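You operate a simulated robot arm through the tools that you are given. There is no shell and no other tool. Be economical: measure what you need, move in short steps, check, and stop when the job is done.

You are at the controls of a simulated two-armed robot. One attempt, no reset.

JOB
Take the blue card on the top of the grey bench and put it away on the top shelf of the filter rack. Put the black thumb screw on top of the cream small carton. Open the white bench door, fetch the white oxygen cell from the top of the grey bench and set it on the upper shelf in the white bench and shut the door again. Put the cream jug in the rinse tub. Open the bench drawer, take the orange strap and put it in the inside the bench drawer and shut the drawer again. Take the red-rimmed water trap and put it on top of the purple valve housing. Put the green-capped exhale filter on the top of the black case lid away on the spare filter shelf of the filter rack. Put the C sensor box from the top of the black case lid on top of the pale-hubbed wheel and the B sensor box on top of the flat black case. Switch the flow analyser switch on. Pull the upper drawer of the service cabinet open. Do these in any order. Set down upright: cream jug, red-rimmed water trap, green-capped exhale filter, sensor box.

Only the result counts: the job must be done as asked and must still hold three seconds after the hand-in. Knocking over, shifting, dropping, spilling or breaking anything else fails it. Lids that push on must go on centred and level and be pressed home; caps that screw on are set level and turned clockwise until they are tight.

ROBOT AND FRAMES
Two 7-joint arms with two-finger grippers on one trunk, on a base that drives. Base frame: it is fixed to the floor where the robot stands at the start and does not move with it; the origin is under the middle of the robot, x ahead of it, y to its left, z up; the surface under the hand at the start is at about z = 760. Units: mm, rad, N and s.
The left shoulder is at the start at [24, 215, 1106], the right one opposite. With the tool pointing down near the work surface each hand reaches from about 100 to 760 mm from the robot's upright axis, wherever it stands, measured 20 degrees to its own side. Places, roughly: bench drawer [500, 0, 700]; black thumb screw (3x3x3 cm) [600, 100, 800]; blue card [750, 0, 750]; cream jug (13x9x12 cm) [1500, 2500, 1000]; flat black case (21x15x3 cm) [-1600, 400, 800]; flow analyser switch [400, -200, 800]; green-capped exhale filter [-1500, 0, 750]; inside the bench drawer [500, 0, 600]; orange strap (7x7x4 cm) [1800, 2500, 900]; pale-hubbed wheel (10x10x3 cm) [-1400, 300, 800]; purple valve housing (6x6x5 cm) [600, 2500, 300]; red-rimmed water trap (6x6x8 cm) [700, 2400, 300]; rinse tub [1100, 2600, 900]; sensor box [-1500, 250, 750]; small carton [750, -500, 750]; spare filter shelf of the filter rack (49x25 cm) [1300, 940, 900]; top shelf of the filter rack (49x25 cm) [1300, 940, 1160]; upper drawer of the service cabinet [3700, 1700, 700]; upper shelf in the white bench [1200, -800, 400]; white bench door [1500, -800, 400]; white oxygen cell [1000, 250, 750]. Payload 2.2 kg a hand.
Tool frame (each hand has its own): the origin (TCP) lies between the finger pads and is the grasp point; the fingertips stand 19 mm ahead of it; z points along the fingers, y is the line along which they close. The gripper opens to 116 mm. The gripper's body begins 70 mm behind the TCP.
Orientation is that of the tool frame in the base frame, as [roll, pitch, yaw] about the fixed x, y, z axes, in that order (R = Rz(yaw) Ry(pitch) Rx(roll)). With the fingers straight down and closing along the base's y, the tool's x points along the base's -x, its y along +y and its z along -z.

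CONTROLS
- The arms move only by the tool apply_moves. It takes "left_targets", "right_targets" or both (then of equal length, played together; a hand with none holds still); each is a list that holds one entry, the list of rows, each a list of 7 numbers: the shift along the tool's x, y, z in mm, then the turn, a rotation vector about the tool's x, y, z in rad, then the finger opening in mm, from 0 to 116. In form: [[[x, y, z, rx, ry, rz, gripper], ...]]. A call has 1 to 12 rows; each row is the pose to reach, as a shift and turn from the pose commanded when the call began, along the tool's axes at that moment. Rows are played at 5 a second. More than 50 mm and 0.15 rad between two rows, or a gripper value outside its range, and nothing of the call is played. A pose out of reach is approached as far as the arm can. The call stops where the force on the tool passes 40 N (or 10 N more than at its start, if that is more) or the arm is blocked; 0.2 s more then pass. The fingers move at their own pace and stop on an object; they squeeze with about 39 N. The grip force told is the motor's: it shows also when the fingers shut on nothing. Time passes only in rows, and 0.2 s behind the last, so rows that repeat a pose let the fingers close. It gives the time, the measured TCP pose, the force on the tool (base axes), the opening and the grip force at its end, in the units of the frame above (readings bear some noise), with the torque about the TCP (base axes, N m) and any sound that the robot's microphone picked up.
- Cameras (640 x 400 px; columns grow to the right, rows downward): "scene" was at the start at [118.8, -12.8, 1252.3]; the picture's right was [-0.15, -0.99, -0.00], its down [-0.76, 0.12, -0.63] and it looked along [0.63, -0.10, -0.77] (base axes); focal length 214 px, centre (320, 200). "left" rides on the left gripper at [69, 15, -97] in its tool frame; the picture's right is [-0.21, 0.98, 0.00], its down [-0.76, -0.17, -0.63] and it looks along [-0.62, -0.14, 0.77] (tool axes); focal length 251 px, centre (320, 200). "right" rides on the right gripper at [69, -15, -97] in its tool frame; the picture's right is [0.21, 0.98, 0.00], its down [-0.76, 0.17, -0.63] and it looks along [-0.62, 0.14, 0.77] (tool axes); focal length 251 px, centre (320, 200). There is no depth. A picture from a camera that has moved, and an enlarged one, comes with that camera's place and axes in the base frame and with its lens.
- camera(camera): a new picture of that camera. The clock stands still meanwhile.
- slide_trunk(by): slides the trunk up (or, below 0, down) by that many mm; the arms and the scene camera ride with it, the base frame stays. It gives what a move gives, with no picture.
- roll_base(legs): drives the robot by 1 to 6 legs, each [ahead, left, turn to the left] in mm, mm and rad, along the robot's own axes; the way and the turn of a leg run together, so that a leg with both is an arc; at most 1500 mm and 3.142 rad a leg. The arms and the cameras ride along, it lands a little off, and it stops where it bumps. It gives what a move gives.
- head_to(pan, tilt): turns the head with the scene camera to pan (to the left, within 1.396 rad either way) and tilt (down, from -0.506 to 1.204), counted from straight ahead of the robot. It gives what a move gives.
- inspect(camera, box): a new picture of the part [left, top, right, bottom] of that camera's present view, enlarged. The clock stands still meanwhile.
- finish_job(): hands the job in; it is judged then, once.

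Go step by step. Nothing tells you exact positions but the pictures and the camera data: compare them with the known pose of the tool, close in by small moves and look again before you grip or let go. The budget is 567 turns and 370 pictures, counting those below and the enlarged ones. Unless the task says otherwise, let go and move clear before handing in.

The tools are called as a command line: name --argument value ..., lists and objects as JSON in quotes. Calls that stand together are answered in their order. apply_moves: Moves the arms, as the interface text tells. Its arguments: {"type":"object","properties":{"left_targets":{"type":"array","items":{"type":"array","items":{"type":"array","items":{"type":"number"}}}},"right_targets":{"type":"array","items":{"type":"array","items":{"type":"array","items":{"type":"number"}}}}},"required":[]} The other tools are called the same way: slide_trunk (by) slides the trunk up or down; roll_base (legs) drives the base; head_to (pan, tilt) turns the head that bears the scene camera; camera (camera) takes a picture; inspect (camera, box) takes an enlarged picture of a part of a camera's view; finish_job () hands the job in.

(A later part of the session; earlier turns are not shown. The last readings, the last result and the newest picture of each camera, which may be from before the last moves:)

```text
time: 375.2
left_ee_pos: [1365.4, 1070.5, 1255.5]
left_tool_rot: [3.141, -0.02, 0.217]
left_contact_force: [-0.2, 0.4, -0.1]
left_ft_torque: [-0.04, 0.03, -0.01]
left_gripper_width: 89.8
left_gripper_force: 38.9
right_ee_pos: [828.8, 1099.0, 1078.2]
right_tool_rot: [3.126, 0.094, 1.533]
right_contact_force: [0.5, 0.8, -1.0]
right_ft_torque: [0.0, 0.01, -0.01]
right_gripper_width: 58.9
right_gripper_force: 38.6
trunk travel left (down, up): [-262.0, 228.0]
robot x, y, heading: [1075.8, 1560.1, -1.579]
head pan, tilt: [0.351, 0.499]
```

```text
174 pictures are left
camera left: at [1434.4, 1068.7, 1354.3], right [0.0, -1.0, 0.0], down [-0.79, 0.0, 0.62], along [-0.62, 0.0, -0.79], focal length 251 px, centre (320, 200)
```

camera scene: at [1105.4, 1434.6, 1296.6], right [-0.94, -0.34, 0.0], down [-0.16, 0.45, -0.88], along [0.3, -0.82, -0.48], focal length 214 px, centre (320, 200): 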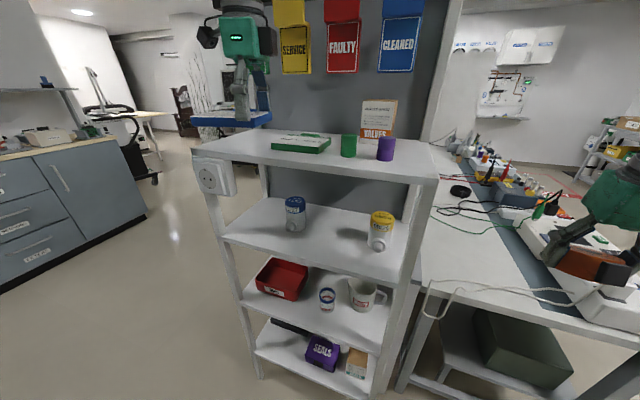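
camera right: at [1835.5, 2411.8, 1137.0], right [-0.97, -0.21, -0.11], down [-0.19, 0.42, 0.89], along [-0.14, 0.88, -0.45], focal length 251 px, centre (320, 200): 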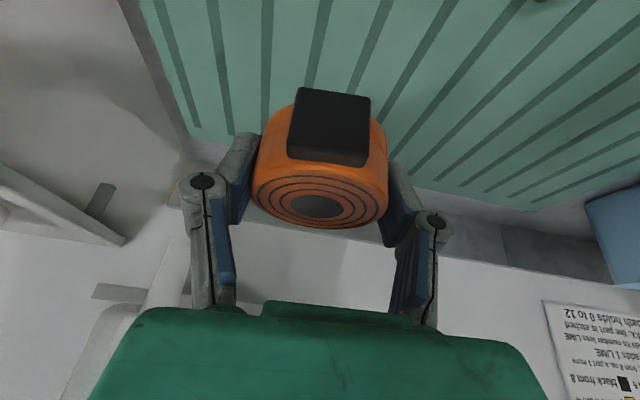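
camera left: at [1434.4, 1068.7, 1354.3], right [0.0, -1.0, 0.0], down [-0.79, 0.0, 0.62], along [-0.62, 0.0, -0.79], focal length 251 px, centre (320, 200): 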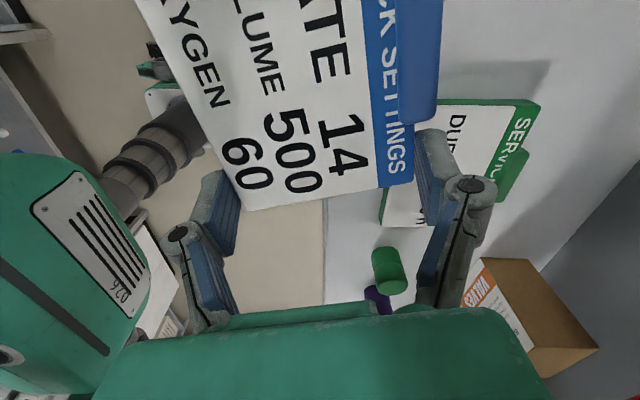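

Position for the card: TCP [1417,955]. Move over the shelf, straightening the yaw, then lower.

apply_moves --left_targets '[[[9, 41, 0, 0, 0, 0.08, 80], [18, 82, 0, 0, 0, 0.16, 80], [26, 123, 0, 0, 0, 0.215, 80], [26, 123, 25, 0, 0, 0.215, 80]]]'

head_to --pan 0.35 --tilt 0.51

camera --camera "left"

inspect --camera "scene" --box '[160, 60, 420, 220]'

```text
time: 376.2
left_ee_pos: [1417.5, 957.0, 1236.6]
left_tool_rot: [3.14, -0.021, -0.001]
left_contact_force: [-0.6, -1.0, -0.9]
left_ft_torque: [0.01, 0.03, -0.02]
left_gripper_width: 89.4
left_gripper_force: 39.0
right_ee_pos: [829.5, 1100.2, 1078.9]
right_tool_rot: [3.125, 0.096, 1.531]
right_contact_force: [0.1, 0.3, -1.1]
right_ft_torque: [0.02, -0.01, -0.03]
right_gripper_width: 59.0
right_gripper_force: 39.1
trunk travel left (down, up): [-262.0, 228.0]
robot x, y, heading: [1075.0, 1563.8, -1.574]
head pan, tilt: [0.351, 0.499]
```

```text
time: 376.8
left_ee_pos: [1417.9, 956.9, 1237.3]
left_tool_rot: [3.14, -0.023, 0.001]
left_contact_force: [0.0, 0.9, -1.2]
left_ft_torque: [0.01, 0.06, -0.01]
left_gripper_width: 89.8
left_gripper_force: 39.1
right_ee_pos: [827.1, 1100.5, 1079.4]
right_tool_rot: [3.126, 0.095, 1.533]
right_contact_force: [-0.2, -0.4, -1.0]
right_ft_torque: [0.01, -0.01, 0.0]
right_gripper_width: 59.3
right_gripper_force: 38.9
trunk travel left (down, up): [-262.0, 228.0]
robot x, y, heading: [1073.3, 1566.2, -1.577]
head pan, tilt: [0.351, 0.51]
```

```text
173 pictures are left
camera left: at [1485.1, 941.3, 1334.4], right [-0.21, -0.98, 0.0], down [-0.77, 0.17, 0.62], along [-0.6, 0.13, -0.79], focal length 251 px, centre (320, 200)
```

left: 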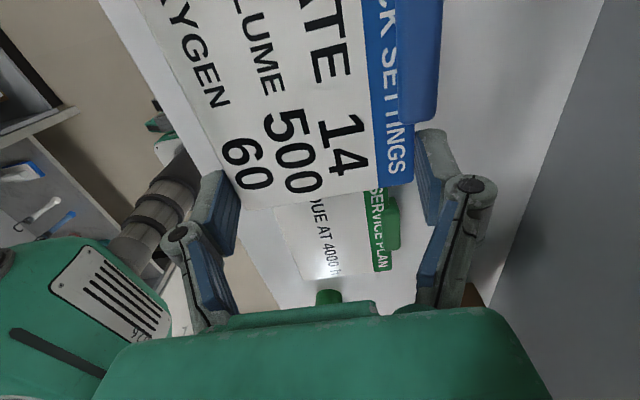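

```text
2.46 times, centred on (290, 140) of scene
camera zoom: at [1105.3, 1438.6, 1296.1], right [-0.94, -0.34, 0.0], down [-0.17, 0.46, -0.87], along [0.29, -0.82, -0.49], focal length 528 px, centre (394, 348)
```

zoom: 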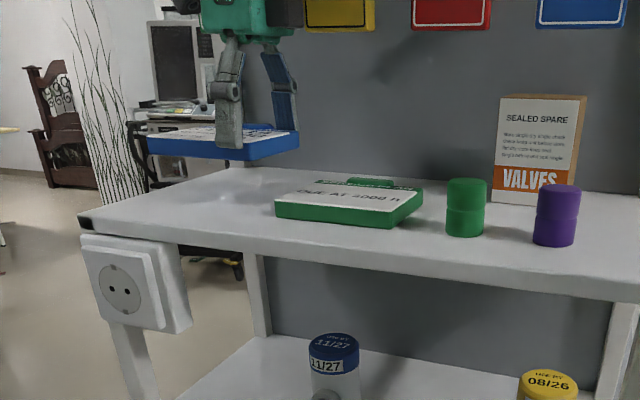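

apply_moves --left_targets '[[[5, 0, 20, 0, 0, 0, 80], [6, 0, 36, 0, 0, 0, 80], [6, 0, 42, 0, 0, 0, 80], [6, 0, 46, 0, 0, 0, 80], [6, 0, 49, 0, 0, 0, 80]]]'

inspect --camera "scene" --box '[160, 60, 420, 220]'

```text
time: 378.0
left_ee_pos: [1425.2, 955.5, 1188.2]
left_tool_rot: [3.132, -0.023, 0.005]
left_contact_force: [4.7, -7.3, 24.9]
left_ft_torque: [-1.09, -0.06, 0.14]
left_gripper_width: 89.9
left_gripper_force: 38.6
right_ee_pos: [829.7, 1100.3, 1079.3]
right_tool_rot: [3.124, 0.097, 1.531]
right_contact_force: [0.5, -0.4, -0.4]
right_ft_torque: [-0.02, 0.02, -0.01]
right_gripper_width: 59.0
right_gripper_force: 38.8
trunk travel left (down, up): [-262.0, 228.0]
robot x, y, heading: [1073.1, 1559.4, -1.576]
head pan, tilt: [0.351, 0.51]
```

```text
2.46 times, centred on (290, 140) of scene
camera zoom: at [1104.6, 1436.0, 1296.2], right [-0.94, -0.34, 0.0], down [-0.16, 0.46, -0.87], along [0.3, -0.82, -0.49], focal length 528 px, centre (394, 348)
```

zoom: 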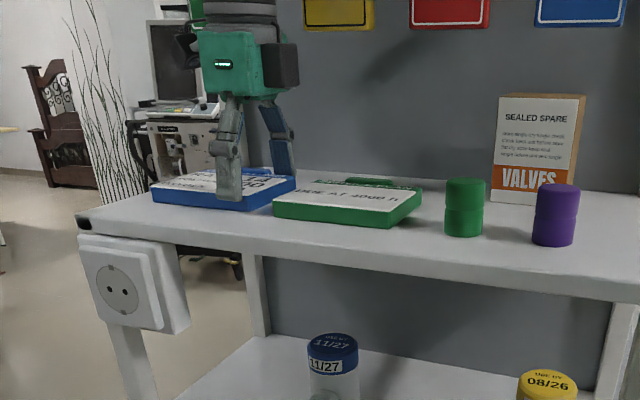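

Card rests flat on the shelf, fully supported. Release and lift.

apply_moves --left_targets '[[[0, 0, -2, 0, 0, 0, 80], [0, 0, -2, 0, 0, 0, 105], [0, 0, -2, 0, 0, 0, 116], [0, 0, -2, 0, 0, 0, 116], [0, 0, -40, 0, 0, 0, 116], [0, 0, -85, 0, 0, 0, 116], [0, -50, -85, 0, 0, 0, 110], [0, -98, -85, 0, 0, 0, 100], [0, -146, -85, 0, 0, 0, 100], [0, -190, -85, 0, 0, 0, 100]]]'

inspect --camera "scene" --box '[160, 60, 420, 220]'

```text
time: 380.2
left_ee_pos: [1429.2, 1146.9, 1267.0]
left_tool_rot: [-3.141, -0.019, 0.0]
left_contact_force: [-0.4, 0.4, 0.9]
left_ft_torque: [-0.08, 0.01, -0.01]
left_gripper_width: 99.8
left_gripper_force: 0.0
right_ee_pos: [833.6, 1100.4, 1080.9]
right_tool_rot: [3.129, 0.097, 1.532]
right_contact_force: [1.1, -0.1, -0.9]
right_ft_torque: [0.01, -0.02, -0.03]
right_gripper_width: 58.9
right_gripper_force: 38.9
trunk travel left (down, up): [-262.0, 228.0]
robot x, y, heading: [1075.6, 1561.1, -1.577]
head pan, tilt: [0.351, 0.51]
```

```text
2.46 times, centred on (290, 140) of scene
camera zoom: at [1110.4, 1437.2, 1295.8], right [-0.94, -0.34, 0.0], down [-0.17, 0.46, -0.87], along [0.29, -0.82, -0.49], focal length 528 px, centre (394, 348)
```

zoom: 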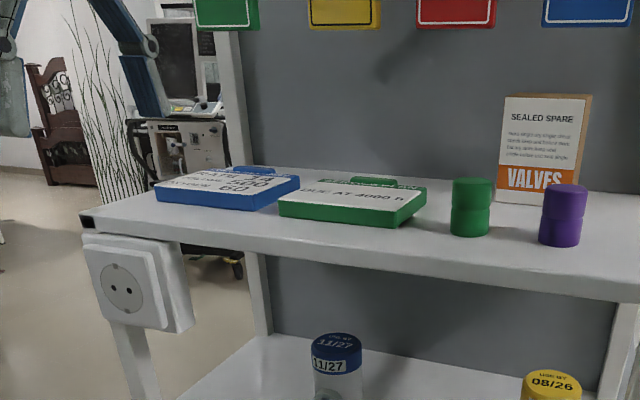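

The blue card lies on the top shelf. Next: strap to the bench drawer. Drive round to the front of the grey bench with the trunk lowered.

roll_base --legs '[[-170, 0, 0]]'

slide_trunk --by -230

roll_base --legs '[[0, -700, 0], [0, -750, 0], [1450, 0, 0]]'

roll_base --legs '[[0, 0, 1.571]]'

head_to --pan 0 --tilt 0.6

camera --camera "scene"

```text
time: 381.6
left_ee_pos: [1419.9, 1310.2, 1267.8]
left_tool_rot: [-3.138, -0.024, -0.001]
left_contact_force: [-0.4, 0.4, -0.1]
left_ft_torque: [0.02, 0.01, 0.05]
left_gripper_width: 99.8
left_gripper_force: 0.1
right_ee_pos: [826.0, 1266.5, 1078.8]
right_tool_rot: [3.124, 0.095, 1.531]
right_contact_force: [-0.4, -0.2, -0.7]
right_ft_torque: [0.0, -0.04, -0.01]
right_gripper_width: 59.1
right_gripper_force: 38.9
trunk travel left (down, up): [-262.0, 228.0]
robot x, y, heading: [1076.2, 1729.3, -1.576]
head pan, tilt: [0.351, 0.51]
```

```text
time: 384.1
left_ee_pos: [1424.6, 1313.8, 1038.2]
left_tool_rot: [3.14, -0.02, -0.001]
left_contact_force: [-0.5, 0.1, -0.2]
left_ft_torque: [0.0, 0.01, 0.01]
left_gripper_width: 100.0
left_gripper_force: 0.0
right_ee_pos: [828.6, 1269.7, 851.3]
right_tool_rot: [3.127, 0.097, 1.531]
right_contact_force: [-0.1, 0.0, -0.9]
right_ft_torque: [0.0, 0.02, 0.01]
right_gripper_width: 59.2
right_gripper_force: 39.1
trunk travel left (down, up): [-32.0, 458.0]
robot x, y, heading: [1073.7, 1731.5, -1.582]
head pan, tilt: [0.351, 0.51]
```

```text
time: 398.2
left_ee_pos: [59.9, -122.9, 1036.7]
left_tool_rot: [3.142, -0.021, 0.041]
left_contact_force: [-0.5, -0.1, -0.1]
left_ft_torque: [-0.03, 0.0, 0.0]
left_gripper_width: 100.0
left_gripper_force: 0.0
right_ee_pos: [-533.7, -192.3, 849.9]
right_tool_rot: [3.125, 0.098, 1.57]
right_contact_force: [-0.2, -0.5, -0.8]
right_ft_torque: [-0.02, 0.03, 0.01]
right_gripper_width: 58.9
right_gripper_force: 39.3
trunk travel left (down, up): [-32.0, 458.0]
robot x, y, heading: [-305.4, 279.4, -1.538]
head pan, tilt: [0.351, 0.51]
```

```text
time: 402.4
left_ee_pos: [92.8, 644.0, 1039.5]
left_tool_rot: [3.14, -0.022, 1.616]
left_contact_force: [-0.5, 1.4, 0.4]
left_ft_torque: [0.0, 0.02, 0.04]
left_gripper_width: 100.1
left_gripper_force: 0.0
right_ee_pos: [165.2, 51.2, 851.3]
right_tool_rot: [3.128, 0.099, -3.137]
right_contact_force: [0.0, -0.4, -0.9]
right_ft_torque: [-0.01, 0.02, -0.02]
right_gripper_width: 59.2
right_gripper_force: 38.4
trunk travel left (down, up): [-32.0, 458.0]
robot x, y, heading: [-304.5, 278.9, 0.04]
head pan, tilt: [0.351, 0.51]
```

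```text
time: 403.3
left_ee_pos: [89.8, 643.4, 1039.6]
left_tool_rot: [3.139, -0.023, 1.615]
left_contact_force: [-0.6, -0.1, -0.4]
left_ft_torque: [-0.02, 0.04, -0.02]
left_gripper_width: 100.3
left_gripper_force: 0.0
right_ee_pos: [162.7, 52.2, 851.0]
right_tool_rot: [3.126, 0.1, -3.136]
right_contact_force: [-0.4, -0.3, -0.8]
right_ft_torque: [-0.04, 0.0, 0.0]
right_gripper_width: 59.1
right_gripper_force: 39.0
trunk travel left (down, up): [-32.0, 458.0]
robot x, y, heading: [-306.7, 276.3, 0.035]
head pan, tilt: [0.0, 0.6]
```

```text
169 pictures are left
camera scene: at [-175.9, 284.0, 1057.6], right [0.04, -1.0, 0.0], down [-0.57, -0.02, -0.82], along [0.82, 0.03, -0.57], focal length 214 px, centre (320, 200)
```

scene: 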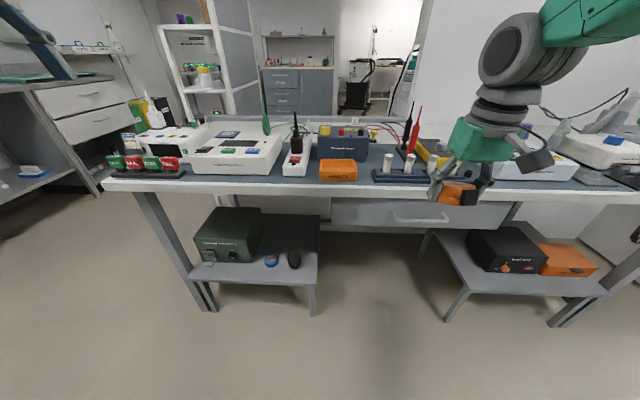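

Drawer handle is at about [270,35,690]. Reposition the base: back 160, right 330.

roll_base --legs '[[-130, -330, -0.035]]'

apply_moves --left_targets '[[[20, -20, 30, -0.14, 0, 0, 70], [0, 0, 65, -0.28, 0, 0, 70], [-20, 20, 100, -0.42, 0, 0, 70], [-45, 40, 130, -0.56, 0, 0, 70], [-75, 60, 155, -0.7, 0, 0, 70], [-110, 80, 175, -0.82, 0, 0, 70]]]'

camera --camera "scene"

camera --camera "left"

```text
time: 405.6
left_ee_pos: [-20.8, 299.1, 1039.6]
left_tool_rot: [3.139, -0.024, 1.583]
left_contact_force: [0.0, -0.2, 0.1]
left_ft_torque: [0.01, -0.02, 0.03]
left_gripper_width: 99.7
left_gripper_force: 0.1
right_ee_pos: [32.1, -296.7, 851.7]
right_tool_rot: [3.126, 0.103, 3.113]
right_contact_force: [0.4, 0.3, -1.3]
right_ft_torque: [0.01, -0.02, 0.0]
right_gripper_width: 59.1
right_gripper_force: 39.2
trunk travel left (down, up): [-32.0, 458.0]
robot x, y, heading: [-429.5, -54.1, 0.001]
head pan, tilt: [0.0, 0.6]
```

```text
time: 407.0
left_ee_pos: [61.2, 191.9, 861.2]
left_tool_rot: [2.32, -0.026, 1.579]
left_contact_force: [-0.3, -0.3, 0.0]
left_ft_torque: [-0.01, 0.05, 0.0]
left_gripper_width: 69.7
left_gripper_force: 0.1
right_ee_pos: [30.7, -297.1, 851.2]
right_tool_rot: [3.123, 0.101, 3.114]
right_contact_force: [-0.1, -0.1, -0.9]
right_ft_torque: [-0.02, 0.02, -0.01]
right_gripper_width: 59.0
right_gripper_force: 39.3
trunk travel left (down, up): [-32.0, 458.0]
robot x, y, heading: [-432.0, -56.2, 0.006]
head pan, tilt: [0.0, 0.6]
```

```text
168 pictures are left
camera scene: at [-297.0, -53.6, 1057.4], right [0.01, -1.0, 0.0], down [-0.57, 0.0, -0.82], along [0.82, 0.0, -0.57], focal length 214 px, centre (320, 200)
```

scene: 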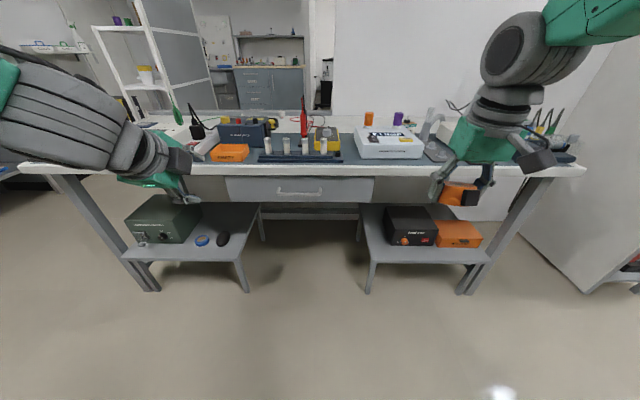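

```text
167 pictures are left
camera left: at [-0.2, 257.7, 940.1], right [0.67, -0.23, 0.71], down [-0.57, -0.77, 0.29], along [0.48, -0.6, -0.64], focal length 251 px, centre (320, 200)
```

left: 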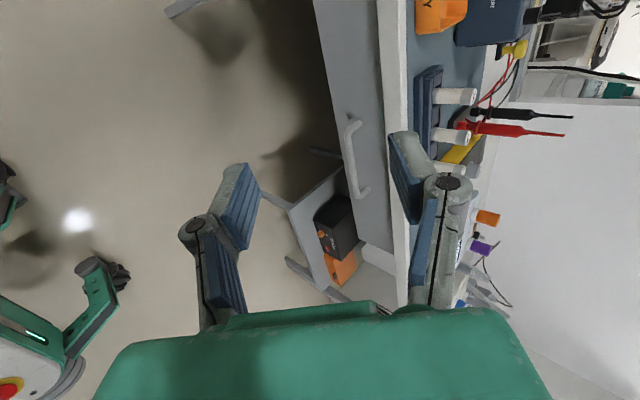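

inspect --camera "scene" --box '[220, 160, 380, 220]'

inspect --camera "left" --box '[300, 90, 420, 220]'

```text
4.00 times, centred on (300, 190) of scene
camera zoom: at [-297.0, -53.6, 1057.4], right [0.01, -1.0, 0.0], down [-0.57, 0.0, -0.82], along [0.82, 0.0, -0.57], focal length 858 px, centre (400, 240)
```

zoom: 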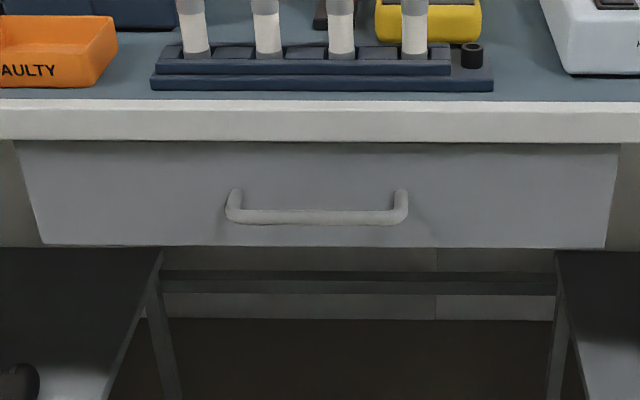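

```text
3.08 times, centred on (360, 155) of left
camera zoom: at [-0.2, 257.7, 940.1], right [0.67, -0.23, 0.71], down [-0.57, -0.77, 0.29], along [0.48, -0.6, -0.64], focal length 774 px, centre (197, 338)
```

zoom: 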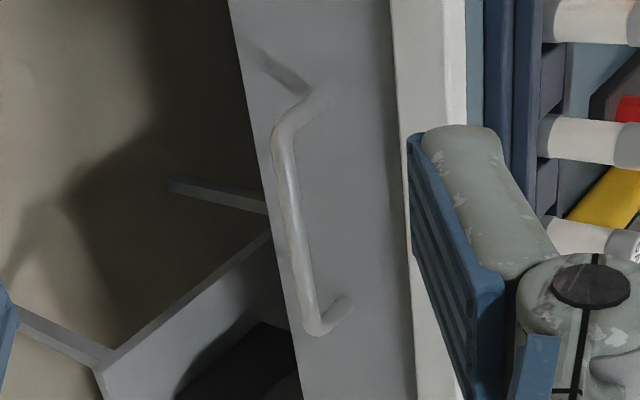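

Bar at about x 308, z 659, y −60…85. Bring the left hand to the pre-grasp point.

apply_moves --left_targets '[[[-25, 3, 34, 0, 0, 0, 60], [-50, 6, 68, 0, 0, 0, 50], [-75, 9, 102, 0, 0, 0, 40], [-100, 12, 136, 0, 0, 0, 36], [-125, 16, 170, 0, 0, 0, 36], [-150, 20, 204, 0, 0, 0, 36], [-178, 23, 235, 0, 0, 0, 36]]]'

camera --camera "left"

inspect --camera "scene" --box '[220, 150, 380, 230]'

```text
time: 408.6
left_ee_pos: [253.3, 16.6, 714.9]
left_tool_rot: [2.316, -0.026, 1.582]
left_contact_force: [-0.2, -0.7, 0.7]
left_ft_torque: [0.01, -0.02, 0.01]
left_gripper_width: 35.8
left_gripper_force: 0.2
right_ee_pos: [31.9, -300.4, 852.2]
right_tool_rot: [3.121, 0.101, 3.115]
right_contact_force: [0.0, -0.3, -0.8]
right_ft_torque: [-0.02, 0.01, 0.0]
right_gripper_width: 59.1
right_gripper_force: 38.8
trunk travel left (down, up): [-32.0, 458.0]
robot x, y, heading: [-429.6, -57.2, 0.004]
head pan, tilt: [0.0, 0.6]
```

```text
164 pictures are left
camera left: at [191.7, 82.6, 793.7], right [0.67, -0.23, 0.71], down [-0.57, -0.77, 0.29], along [0.48, -0.59, -0.64], focal length 251 px, centre (320, 200)
```

left: 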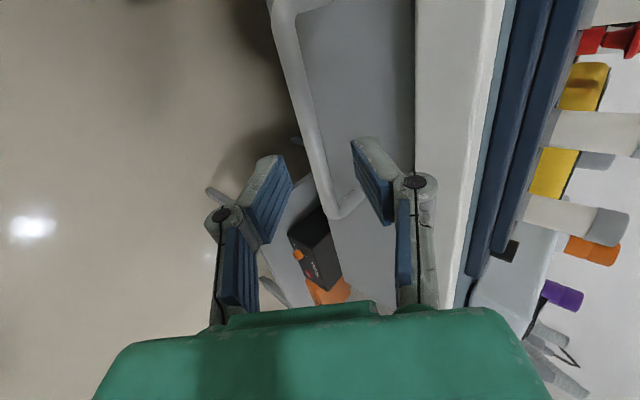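

```text
4.00 times, centred on (300, 190) of scene
camera zoom: at [-296.6, -57.3, 1057.3], right [0.01, -1.0, 0.0], down [-0.57, 0.0, -0.82], along [0.82, 0.01, -0.57], focal length 858 px, centre (400, 240)
```

zoom: 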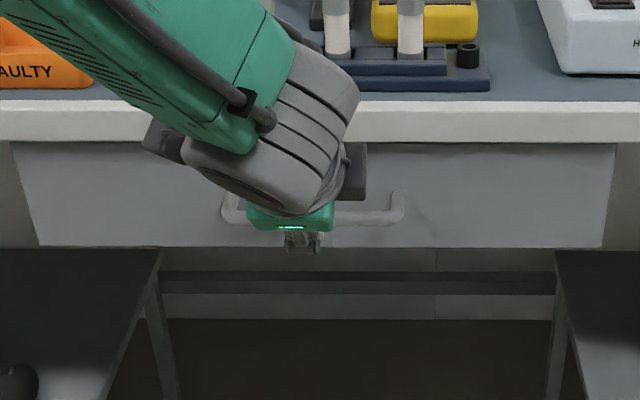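

Bar lies centred between the fingers, 76 mm ahead. Advance and grip.

apply_moves --left_targets '[[[0, -1, 25, 0, 0, 0, 36], [0, -1, 48, 0, 0, 0, 36], [0, -1, 60, 0, 0, 0, 36], [0, -1, 68, 0, 0, 0, 36], [0, -1, 72, 0, 0, 0, 36]]]'

camera --camera "left"

```text
time: 409.8
left_ee_pos: [303.1, 21.0, 667.5]
left_tool_rot: [2.317, -0.025, 1.581]
left_contact_force: [-3.7, 0.4, 1.8]
left_ft_torque: [-0.02, -0.09, -0.04]
left_gripper_width: 44.1
left_gripper_force: 0.0
right_ee_pos: [30.6, -298.6, 852.2]
right_tool_rot: [3.124, 0.102, 3.114]
right_contact_force: [-0.2, -0.7, -0.7]
right_ft_torque: [0.0, 0.02, -0.02]
right_gripper_width: 59.0
right_gripper_force: 39.4
trunk travel left (down, up): [-32.0, 458.0]
robot x, y, heading: [-428.2, -53.2, 0.008]
head pan, tilt: [0.0, 0.6]
```

```text
162 pictures are left
camera left: at [241.9, 86.0, 746.2], right [0.66, -0.23, 0.71], down [-0.57, -0.77, 0.29], along [0.48, -0.6, -0.64], focal length 251 px, centre (320, 200)
```

left: 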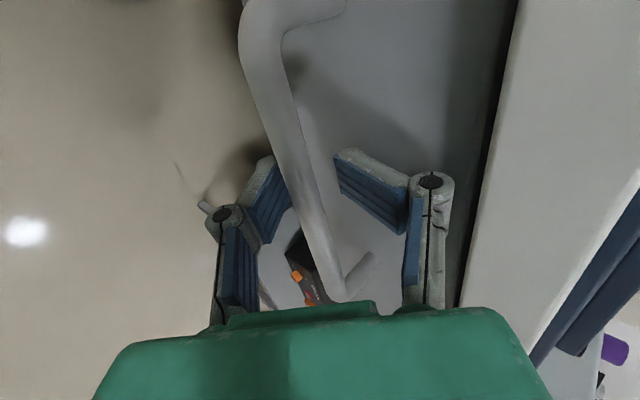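

apply_moves --left_targets '[[[0, 0, 0, 0, 0, 0, 20], [0, 0, 0, 0, 0, 0, 0], [0, 0, 0, 0, 0, 0, 0], [0, -7, -7, 0, 0, 0, 0], [0, -20, -22, 0, 0, 0, 0], [0, -34, -36, 0, 0, 0, 0]]]'

inspect --camera "scene" --box '[220, 150, 380, 230]'

```text
time: 411.2
left_ee_pos: [251.7, 22.7, 666.7]
left_tool_rot: [2.319, -0.022, 1.587]
left_contact_force: [-0.1, 0.1, 1.2]
left_ft_torque: [0.0, 0.0, -0.01]
left_gripper_width: 6.5
left_gripper_force: 30.2
right_ee_pos: [29.7, -297.6, 853.0]
right_tool_rot: [3.123, 0.102, 3.114]
right_contact_force: [-0.2, 0.1, -1.0]
right_ft_torque: [0.01, 0.0, -0.03]
right_gripper_width: 59.2
right_gripper_force: 38.9
trunk travel left (down, up): [-32.0, 458.0]
robot x, y, heading: [-427.4, -55.0, 0.006]
head pan, tilt: [0.0, 0.6]
```

```text
4.00 times, centred on (300, 190) of scene
camera zoom: at [-297.9, -54.8, 1057.6], right [0.0, -1.0, 0.0], down [-0.57, 0.0, -0.82], along [0.82, 0.0, -0.57], focal length 858 px, centre (400, 240)
```

zoom: 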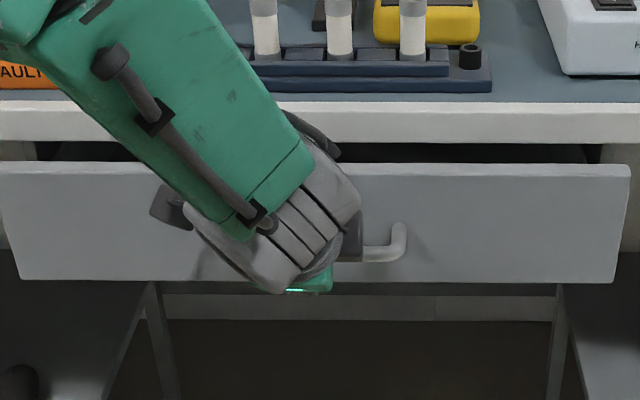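

Opening. Drive back to pull it further.

roll_base --legs '[[-160, 0, 0]]'

camera --camera "scene"

```text
time: 412.6
left_ee_pos: [90.2, 19.9, 668.0]
left_tool_rot: [2.315, -0.023, 1.586]
left_contact_force: [-1.4, 0.0, -0.7]
left_ft_torque: [-0.01, 0.01, 0.02]
left_gripper_width: 6.6
left_gripper_force: 30.9
right_ee_pos: [-134.1, -299.3, 853.0]
right_tool_rot: [3.123, 0.106, 3.109]
right_contact_force: [0.0, -0.1, -0.6]
right_ft_torque: [-0.02, -0.03, -0.03]
right_gripper_width: 58.9
right_gripper_force: 38.8
trunk travel left (down, up): [-32.0, 458.0]
robot x, y, heading: [-588.0, -56.4, 0.0]
head pan, tilt: [0.0, 0.6]
```

```text
160 pictures are left
camera scene: at [-460.5, -56.5, 1057.7], right [0.0, -1.0, 0.0], down [-0.57, 0.0, -0.82], along [0.82, 0.0, -0.57], focal length 214 px, centre (320, 200)
```

scene: 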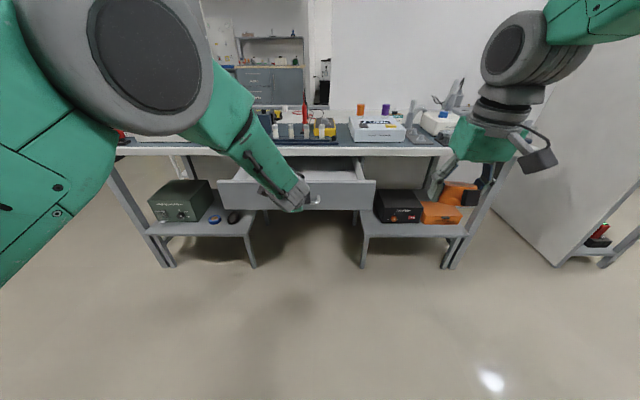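

Open about 210 mm. Release the handle and move the left hand away.

apply_moves --left_targets '[[[0, 2, 2, 0, 0, 0, 0], [0, 2, 2, 0, 0, 0, 30], [0, 2, 2, 0, 0, 0, 50], [0, 2, 2, 0, 0, 0, 50], [0, 0, -40, 0, 0, 0, 50], [0, 0, -85, 0, 0, 0, 50], [30, 0, -120, 0, 0, 0, 50], [70, 0, -140, 0, 0, 0, 50], [110, 0, -150, 0, 0, 0, 50]]]'

head_to --pan -0.1 --tilt 0.6

camera --camera "scene"

camera --camera "right"

```text
time: 414.6
left_ee_pos: [-21.6, 127.2, 773.5]
left_tool_rot: [2.312, -0.02, 1.584]
left_contact_force: [-0.3, 0.2, 0.3]
left_ft_torque: [-0.02, 0.0, -0.01]
left_gripper_width: 50.1
left_gripper_force: 0.1
right_ee_pos: [-134.2, -297.3, 853.0]
right_tool_rot: [3.125, 0.105, 3.111]
right_contact_force: [-0.6, 0.1, -0.4]
right_ft_torque: [-0.05, 0.01, -0.02]
right_gripper_width: 59.1
right_gripper_force: 39.2
trunk travel left (down, up): [-32.0, 458.0]
robot x, y, heading: [-594.6, -52.8, -0.001]
head pan, tilt: [0.0, 0.6]
```

```text
time: 415.3
left_ee_pos: [-21.9, 125.6, 773.5]
left_tool_rot: [2.313, -0.02, 1.585]
left_contact_force: [-0.6, 0.0, 0.2]
left_ft_torque: [0.01, -0.03, -0.02]
left_gripper_width: 50.1
left_gripper_force: 0.0
right_ee_pos: [-134.8, -299.2, 854.2]
right_tool_rot: [3.125, 0.108, 3.11]
right_contact_force: [0.4, -0.9, -1.1]
right_ft_torque: [0.04, -0.03, 0.0]
right_gripper_width: 58.9
right_gripper_force: 39.0
trunk travel left (down, up): [-32.0, 458.0]
robot x, y, heading: [-590.1, -56.0, 0.003]
head pan, tilt: [-0.099, 0.6]
```

```text
159 pictures are left
camera scene: at [-460.4, -64.1, 1057.5], right [-0.1, -1.0, 0.0], down [-0.57, 0.05, -0.82], along [0.82, -0.08, -0.57], focal length 214 px, centre (320, 200)
```

scene: 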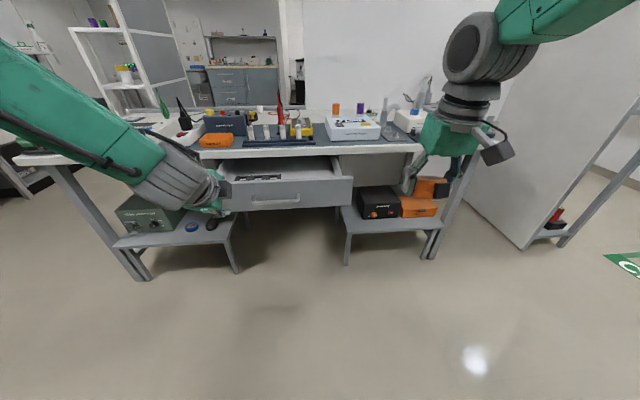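

```text
158 pictures are left
camera right: at [-214.5, -312.7, 943.5], right [-0.18, 0.98, -0.01], down [0.69, 0.13, 0.71], along [0.7, 0.13, -0.7], focal length 251 px, centre (320, 200)
```

right: 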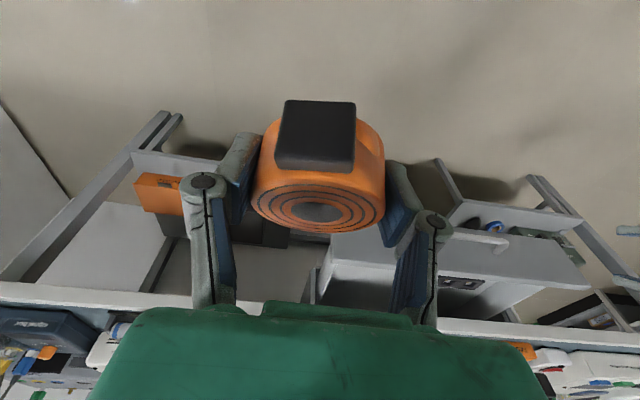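

inspect --camera "scene" --box '[200, 140, 380, 220]'

```text
3.56 times, centred on (290, 180) of scene
camera zoom: at [-460.4, -64.1, 1057.5], right [-0.1, -1.0, 0.0], down [-0.57, 0.05, -0.82], along [0.82, -0.08, -0.57], focal length 763 px, centre (427, 271)
```

zoom: 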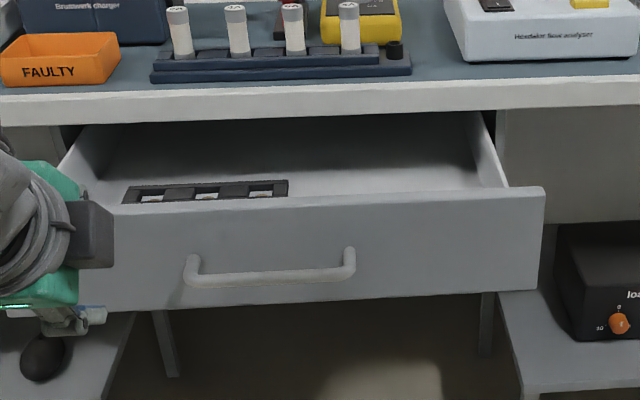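

The right half of the drawer is free. Drive forward 250 mm with the left hand pulled back, then carry the strap over the drawer.

apply_moves --left_targets '[[[20, -30, -30, 0, 0, 0, 50], [40, -60, -60, 0, 0, 0, 50], [60, -90, -90, 0, 0, 0, 50], [80, -110, -110, 0, 0, 0, 50]]]' --right_targets '[[[0, 0, 0, 0, -0.1, 0, 45], [0, 0, 0, 0, -0.2, 0, 45], [0, 0, 0, 0, -0.3, 0, 45], [0, 0, 0, 0, -0.33, 0, 45]]]'

roll_base --legs '[[240, 0, 0]]'

head_to --pan -0.1 --tilt 0.8

camera --camera "scene"

```text
time: 416.3
left_ee_pos: [-143.7, 198.0, 772.9]
left_tool_rot: [2.316, -0.023, 1.586]
left_contact_force: [-1.5, 0.0, 0.1]
left_ft_torque: [-0.01, 0.0, 0.03]
left_gripper_width: 50.0
left_gripper_force: 0.1
left hand out of reach, approached as far as the arm can: row 3, 4
right_ee_pos: [-134.4, -301.2, 854.9]
right_tool_rot: [3.12, 0.437, 3.103]
right_contact_force: [-0.1, 0.4, -1.7]
right_ft_torque: [0.01, 0.02, 0.01]
right_gripper_width: 59.1
right_gripper_force: 39.1
trunk travel left (down, up): [-32.0, 458.0]
robot x, y, heading: [-590.8, -57.0, 0.002]
head pan, tilt: [-0.099, 0.6]
```

```text
time: 418.0
left_ee_pos: [94.0, 201.6, 771.4]
left_tool_rot: [2.317, -0.02, 1.588]
left_contact_force: [0.2, 0.0, 0.4]
left_ft_torque: [-0.01, 0.0, 0.02]
left_gripper_width: 49.9
left_gripper_force: 0.0
right_ee_pos: [104.3, -297.6, 852.0]
right_tool_rot: [3.122, 0.434, 3.107]
right_contact_force: [-0.1, 0.0, -1.3]
right_ft_torque: [-0.01, 0.03, -0.01]
right_gripper_width: 58.9
right_gripper_force: 38.6
trunk travel left (down, up): [-32.0, 458.0]
robot x, y, heading: [-353.4, -52.8, 0.001]
head pan, tilt: [-0.099, 0.6]
```

```text
time: 418.8
left_ee_pos: [92.1, 200.5, 773.0]
left_tool_rot: [2.315, -0.022, 1.587]
left_contact_force: [0.7, 0.1, 0.5]
left_ft_torque: [0.02, 0.0, 0.02]
left_gripper_width: 50.1
left_gripper_force: 0.1
right_ee_pos: [102.3, -298.2, 855.3]
right_tool_rot: [3.124, 0.439, 3.106]
right_contact_force: [0.9, 0.1, -1.3]
right_ft_torque: [-0.01, -0.01, 0.0]
right_gripper_width: 59.0
right_gripper_force: 38.8
trunk travel left (down, up): [-32.0, 458.0]
robot x, y, heading: [-352.0, -55.4, 0.004]
head pan, tilt: [-0.099, 0.799]
```

```text
156 pictures are left
camera scene: at [-231.4, -61.9, 1040.8], right [-0.09, -1.0, 0.0], down [-0.72, 0.07, -0.7], along [0.69, -0.07, -0.72], focal length 214 px, centre (320, 200)
```

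scene: 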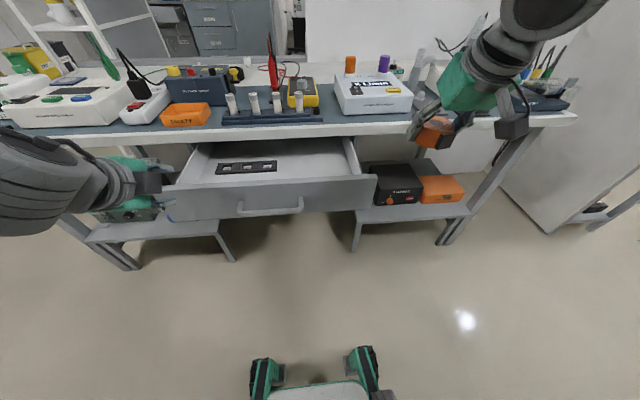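

apply_moves --right_targets '[[[-15, 45, 5, 0, 0, 0, 45], [-30, 90, 10, 0, 0, 0, 45], [-45, 135, 20, 0, 0, 0, 45], [-60, 175, 40, 0, 0, 0, 45], [-65, 207, 70, 0, 0, 0, 45], [-65, 207, 110, 0, 0, 0, 45], [-65, 207, 138, 0, 0, 0, 45]]]'

camera --camera "right"

inspect --camera "scene" --box '[160, 110, 400, 240]'

```text
time: 420.6
left_ee_pos: [89.2, 199.7, 776.4]
left_tool_rot: [2.31, -0.022, 1.585]
left_contact_force: [-0.7, -0.3, 0.3]
left_ft_torque: [-0.01, -0.02, 0.02]
left_gripper_width: 49.9
left_gripper_force: 0.0
right_ee_pos: [235.9, -105.7, 797.0]
right_tool_rot: [3.048, 0.468, 3.039]
right_contact_force: [0.4, 1.3, -0.9]
right_ft_torque: [0.02, 0.0, -0.01]
right_gripper_width: 58.9
right_gripper_force: 38.8
trunk travel left (down, up): [-32.0, 458.0]
robot x, y, heading: [-353.0, -53.8, 0.003]
head pan, tilt: [-0.099, 0.799]
stopped in row 7 (right hand): the arm was blocked; the commanded pose is now the measured one
```

```text
155 pictures are left
camera right: at [130.1, -117.6, 851.1], right [-0.13, 0.99, -0.02], down [0.39, 0.07, 0.92], along [0.91, 0.11, -0.4], focal length 251 px, centre (320, 200)
```

right: 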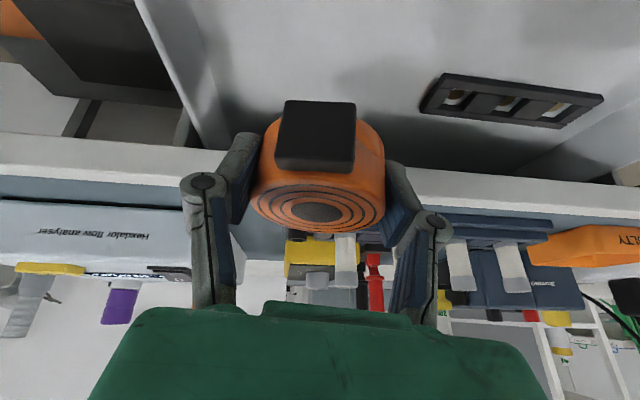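

```text
2.67 times, centred on (280, 175) of scene
camera zoom: at [-231.5, -61.4, 1040.9], right [-0.09, -1.0, 0.0], down [-0.72, 0.07, -0.7], along [0.69, -0.07, -0.72], focal length 572 px, centre (427, 267)
```

zoom: 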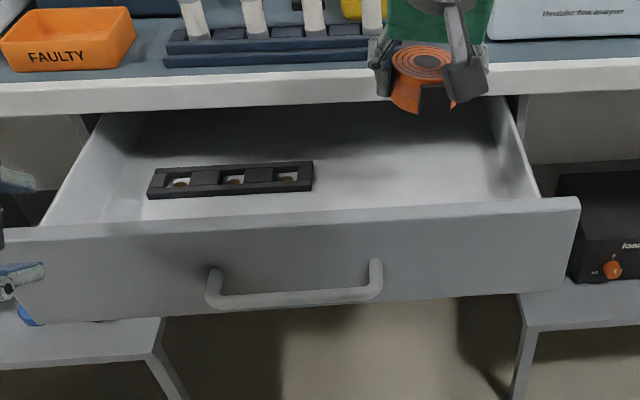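

Something in the arm's crossing pose blocks it. I'll uncross the arm by moving the hand right and shifting the base left.

apply_moves --right_targets '[[[-15, 0, -30, 0, 0, 0, 45], [-15, -40, -45, 0.03, 0, 0, 45], [-15, -80, -45, 0.06, 0.02, 0.04, 45], [-15, -120, -45, 0.09, 0.03, 0.07, 45], [-15, -160, -45, 0.09, 0.03, 0.1, 45]]]'

roll_base --legs '[[0, 165, 0]]'

head_to --pan -0.25 --tilt 0.8

head_to --pan -0.25 --tilt 0.81

camera --camera "scene"

```text
time: 421.8
left_ee_pos: [89.6, 200.6, 775.3]
left_tool_rot: [2.31, -0.024, 1.589]
left_contact_force: [-0.3, -0.2, 0.2]
left_ft_torque: [0.0, 0.0, -0.01]
left_gripper_width: 50.0
left_gripper_force: 0.2
right_ee_pos: [221.2, -264.3, 829.3]
right_tool_rot: [3.094, 0.428, 2.935]
right_contact_force: [-0.3, -1.0, -1.1]
right_ft_torque: [-0.01, -0.04, -0.03]
right_gripper_width: 58.7
right_gripper_force: 39.1
trunk travel left (down, up): [-32.0, 458.0]
robot x, y, heading: [-353.2, -51.2, 0.002]
head pan, tilt: [-0.099, 0.799]
```

```text
time: 423.2
left_ee_pos: [87.4, 366.1, 775.2]
left_tool_rot: [2.311, -0.024, 1.592]
left_contact_force: [-0.3, 0.1, -0.5]
left_ft_torque: [-0.03, 0.02, 0.01]
left_gripper_width: 50.1
left_gripper_force: 0.0
right_ee_pos: [220.8, -98.1, 829.1]
right_tool_rot: [3.094, 0.429, 2.939]
right_contact_force: [-0.1, 0.0, -0.5]
right_ft_torque: [0.0, 0.01, -0.02]
right_gripper_width: 59.3
right_gripper_force: 38.9
trunk travel left (down, up): [-32.0, 458.0]
robot x, y, heading: [-355.8, 107.0, 0.008]
head pan, tilt: [-0.099, 0.799]
```

```text
time: 423.9
left_ee_pos: [85.4, 364.5, 776.8]
left_tool_rot: [2.306, -0.026, 1.591]
left_contact_force: [-0.6, 0.2, 0.5]
left_ft_torque: [0.0, 0.01, 0.02]
left_gripper_width: 50.2
left_gripper_force: 0.1
right_ee_pos: [218.1, -100.7, 829.8]
right_tool_rot: [3.091, 0.431, 2.937]
right_contact_force: [0.1, -0.3, -0.8]
right_ft_torque: [0.05, 0.0, 0.02]
right_gripper_width: 59.1
right_gripper_force: 38.5
trunk travel left (down, up): [-32.0, 458.0]
robot x, y, heading: [-351.7, 106.5, 0.005]
head pan, tilt: [-0.25, 0.799]
```

```text
time: 424.5
left_ee_pos: [86.3, 362.0, 778.8]
left_tool_rot: [2.306, -0.026, 1.59]
left_contact_force: [0.3, -0.4, 0.3]
left_ft_torque: [0.01, -0.01, 0.06]
left_gripper_width: 50.0
left_gripper_force: 0.1
right_ee_pos: [219.2, -102.1, 828.7]
right_tool_rot: [3.091, 0.431, 2.938]
right_contact_force: [-0.1, -0.5, -1.5]
right_ft_torque: [0.01, 0.02, 0.04]
right_gripper_width: 59.0
right_gripper_force: 38.9
trunk travel left (down, up): [-32.0, 458.0]
robot x, y, heading: [-355.2, 108.7, 0.012]
head pan, tilt: [-0.25, 0.81]
```

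```text
153 pictures are left
camera scene: at [-234.3, 85.8, 1039.8], right [-0.24, -0.97, 0.0], down [-0.71, 0.18, -0.69], along [0.67, -0.16, -0.73], focal length 214 px, centre (320, 200)
```

scene: 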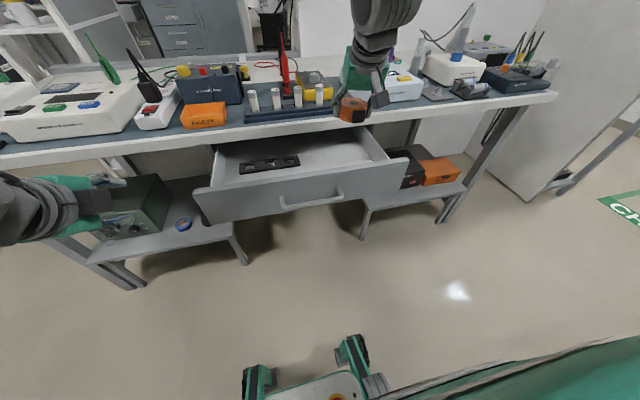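

Straighten the hand (so the wrist camera clears the drawer front) and lower the strap into the drawer.

apply_moves --right_targets '[[[-8, 0, 10, 0, 0.12, 0, 45], [-10, 0, 25, 0, 0.24, 0, 45], [-5, 0, 50, 0, 0.33, 0, 45], [10, 0, 85, 0, 0.33, 0, 45], [26, 0, 120, 0, 0.33, 0, 45]]]'

inspect --camera "scene" --box '[200, 70, 440, 220]'

camera --camera "right"

```text
time: 425.7
left_ee_pos: [86.1, 370.6, 774.3]
left_tool_rot: [2.311, -0.017, 1.592]
left_contact_force: [0.5, 0.5, 0.0]
left_ft_torque: [-0.02, 0.03, -0.02]
left_gripper_width: 49.7
left_gripper_force: 0.1
right_ee_pos: [246.5, -91.2, 712.0]
right_tool_rot: [3.105, 0.103, 2.955]
right_contact_force: [0.2, 0.0, -0.7]
right_ft_torque: [-0.06, 0.03, 0.02]
right_gripper_width: 59.2
right_gripper_force: 38.9
trunk travel left (down, up): [-32.0, 458.0]
robot x, y, heading: [-355.0, 109.9, 0.011]
head pan, tilt: [-0.25, 0.81]
```

```text
2.67 times, centred on (320, 145) of scene
camera zoom: at [-232.8, 95.7, 1039.7], right [-0.24, -0.97, 0.0], down [-0.71, 0.17, -0.69], along [0.67, -0.17, -0.73], focal length 572 px, centre (320, 347)
```

zoom: 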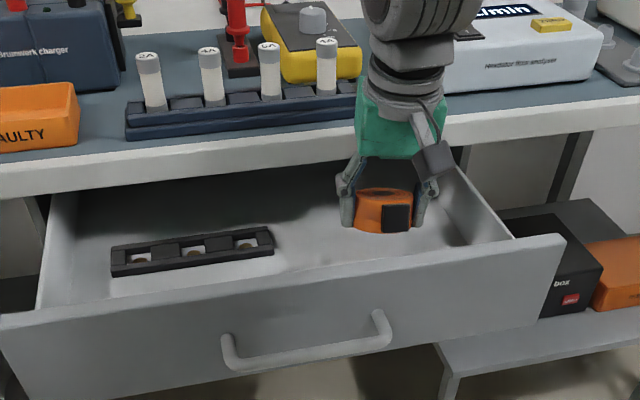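

```text
151 pictures are left
camera right: at [165.2, -93.5, 801.1], right [-0.03, 1.0, 0.01], down [0.7, 0.01, 0.71], along [0.71, 0.03, -0.7], focal length 251 px, centre (320, 200)
```

right: 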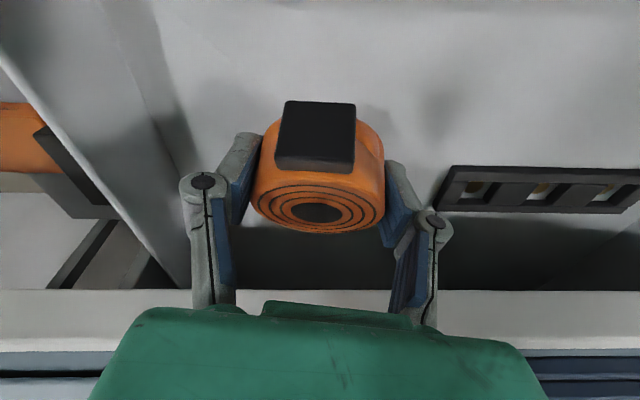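

apply_moves --right_targets '[[[2, 0, 20, 0, 0, 0, 45], [4, 0, 40, 0, 0, 0, 45], [5, 0, 50, 0, 0, 0, 45], [6, 0, 56, 0, 0, 0, 45]]]'

inspect --camera "scene" --box '[200, 70, 440, 220]'

```text
time: 426.7
left_ee_pos: [84.3, 370.0, 776.3]
left_tool_rot: [2.308, -0.02, 1.591]
left_contact_force: [0.5, -0.4, 0.4]
left_ft_torque: [0.03, -0.01, 0.03]
left_gripper_width: 49.9
left_gripper_force: 0.0
right_ee_pos: [246.5, -93.4, 659.0]
right_tool_rot: [3.101, 0.11, 2.954]
right_contact_force: [-1.6, -3.8, 31.4]
right_ft_torque: [-0.64, -0.6, -0.11]
right_gripper_width: 59.5
right_gripper_force: 38.9
trunk travel left (down, up): [-32.0, 458.0]
robot x, y, heading: [-357.8, 111.1, 0.013]
head pan, tilt: [-0.25, 0.81]
```

```text
2.67 times, centred on (320, 145) of scene
camera zoom: at [-237.5, 93.0, 1040.7], right [-0.24, -0.97, 0.0], down [-0.7, 0.17, -0.69], along [0.67, -0.17, -0.72], focal length 572 px, centre (320, 347)
```

zoom: 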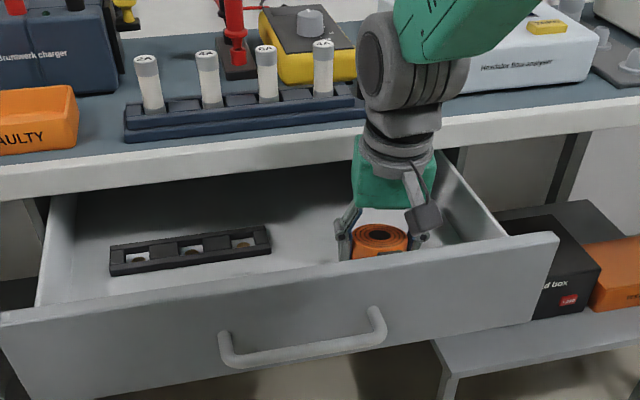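

Touching the drawer floor. Release and lift out.

apply_moves --right_targets '[[[0, 0, -2, 0, 0, 0, 45], [0, 0, -2, 0, 0, 0, 75], [0, 0, -2, 0, 0, 0, 90], [0, 0, -2, 0, 0, 0, 90], [-2, 0, -45, 0, 0, 0, 90], [-4, 0, -90, 0, 0, 0, 90], [-6, 0, -135, 0, 0, 0, 90], [20, 0, -175, 0, 0, 0, 90], [60, 0, -200, 0, 0, 0, 90]]]'

inspect --camera "scene" --box '[200, 70, 440, 220]'

```text
time: 428.7
left_ee_pos: [85.1, 370.1, 775.8]
left_tool_rot: [2.308, -0.021, 1.592]
left_contact_force: [0.2, 0.1, -0.3]
left_ft_torque: [-0.01, 0.0, -0.03]
left_gripper_width: 49.9
left_gripper_force: 0.0
right_ee_pos: [168.7, -86.4, 848.1]
right_tool_rot: [3.103, 0.102, 2.958]
right_contact_force: [1.2, -0.3, 0.3]
right_ft_torque: [-0.05, -0.03, 0.01]
right_gripper_width: 90.2
right_gripper_force: 0.0
trunk travel left (down, up): [-32.0, 458.0]
robot x, y, heading: [-353.9, 109.8, 0.009]
head pan, tilt: [-0.25, 0.81]
```

```text
2.67 times, centred on (320, 145) of scene
camera zoom: at [-236.0, 92.9, 1040.2], right [-0.24, -0.97, 0.0], down [-0.7, 0.17, -0.69], along [0.67, -0.17, -0.72], focal length 572 px, centre (320, 347)
```

zoom: 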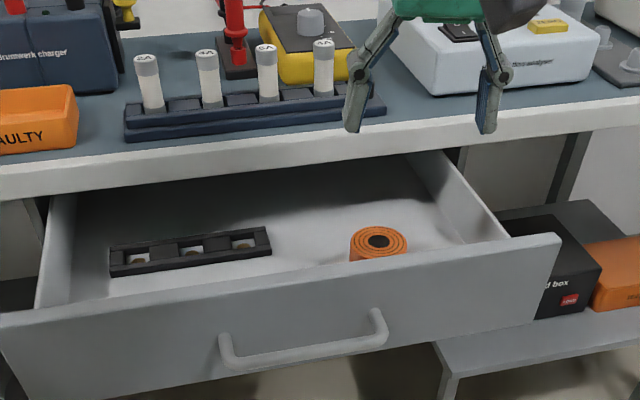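

The strap lies flat in the drawer. Now tilt the right hand forward with closed fingers to push the drawer front shut.

apply_moves --right_targets '[[[22, 0, 15, 0, -0.13, 0, 60], [45, 0, 32, 0, -0.26, 0, 30], [68, 0, 50, 0, -0.4, 0, 0], [90, 0, 70, 0, -0.54, 0, 0], [108, 0, 92, 0, -0.68, 0, 0], [121, 0, 116, 0, -0.8, 0, 0]]]'

camera --camera "right"

camera --camera "scene"

```text
time: 430.1
left_ee_pos: [86.7, 367.9, 775.3]
left_tool_rot: [2.31, -0.021, 1.592]
left_contact_force: [0.1, 0.3, 0.0]
left_ft_torque: [0.0, 0.0, -0.03]
left_gripper_width: 50.2
left_gripper_force: 0.2
right_ee_pos: [70.1, -58.9, 733.0]
right_tool_rot: [3.012, 0.914, 2.844]
right_contact_force: [-0.4, 0.2, 0.7]
right_ft_torque: [0.03, -0.01, 0.04]
right_gripper_width: 0.0
right_gripper_force: 28.2
right hand out of reach, approached as far as the arm can: row 6
trunk travel left (down, up): [-32.0, 458.0]
robot x, y, heading: [-356.3, 110.7, 0.01]
head pan, tilt: [-0.25, 0.81]
```

```text
148 pictures are left
camera right: at [-48.9, -49.7, 736.7], right [0.06, 0.99, -0.09], down [-0.02, 0.09, 1.0], along [1.0, -0.06, 0.03], focal length 251 px, centre (320, 200)
```

right: 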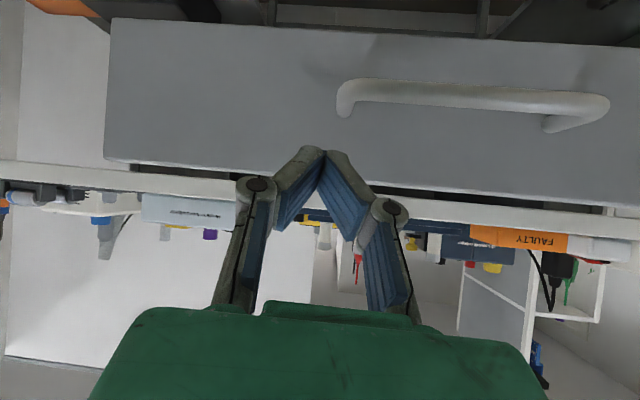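

```text
147 pictures are left
camera scene: at [-235.5, 107.0, 1034.2], right [-0.06, -1.0, 0.0], down [-0.77, 0.05, -0.63], along [0.63, -0.04, -0.77], focal length 214 px, centre (320, 200)
```

scene: 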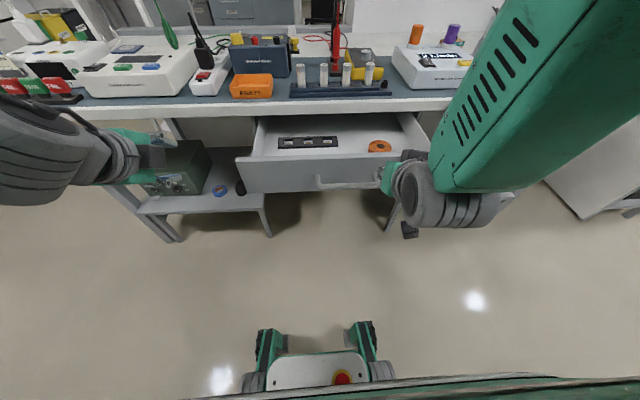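

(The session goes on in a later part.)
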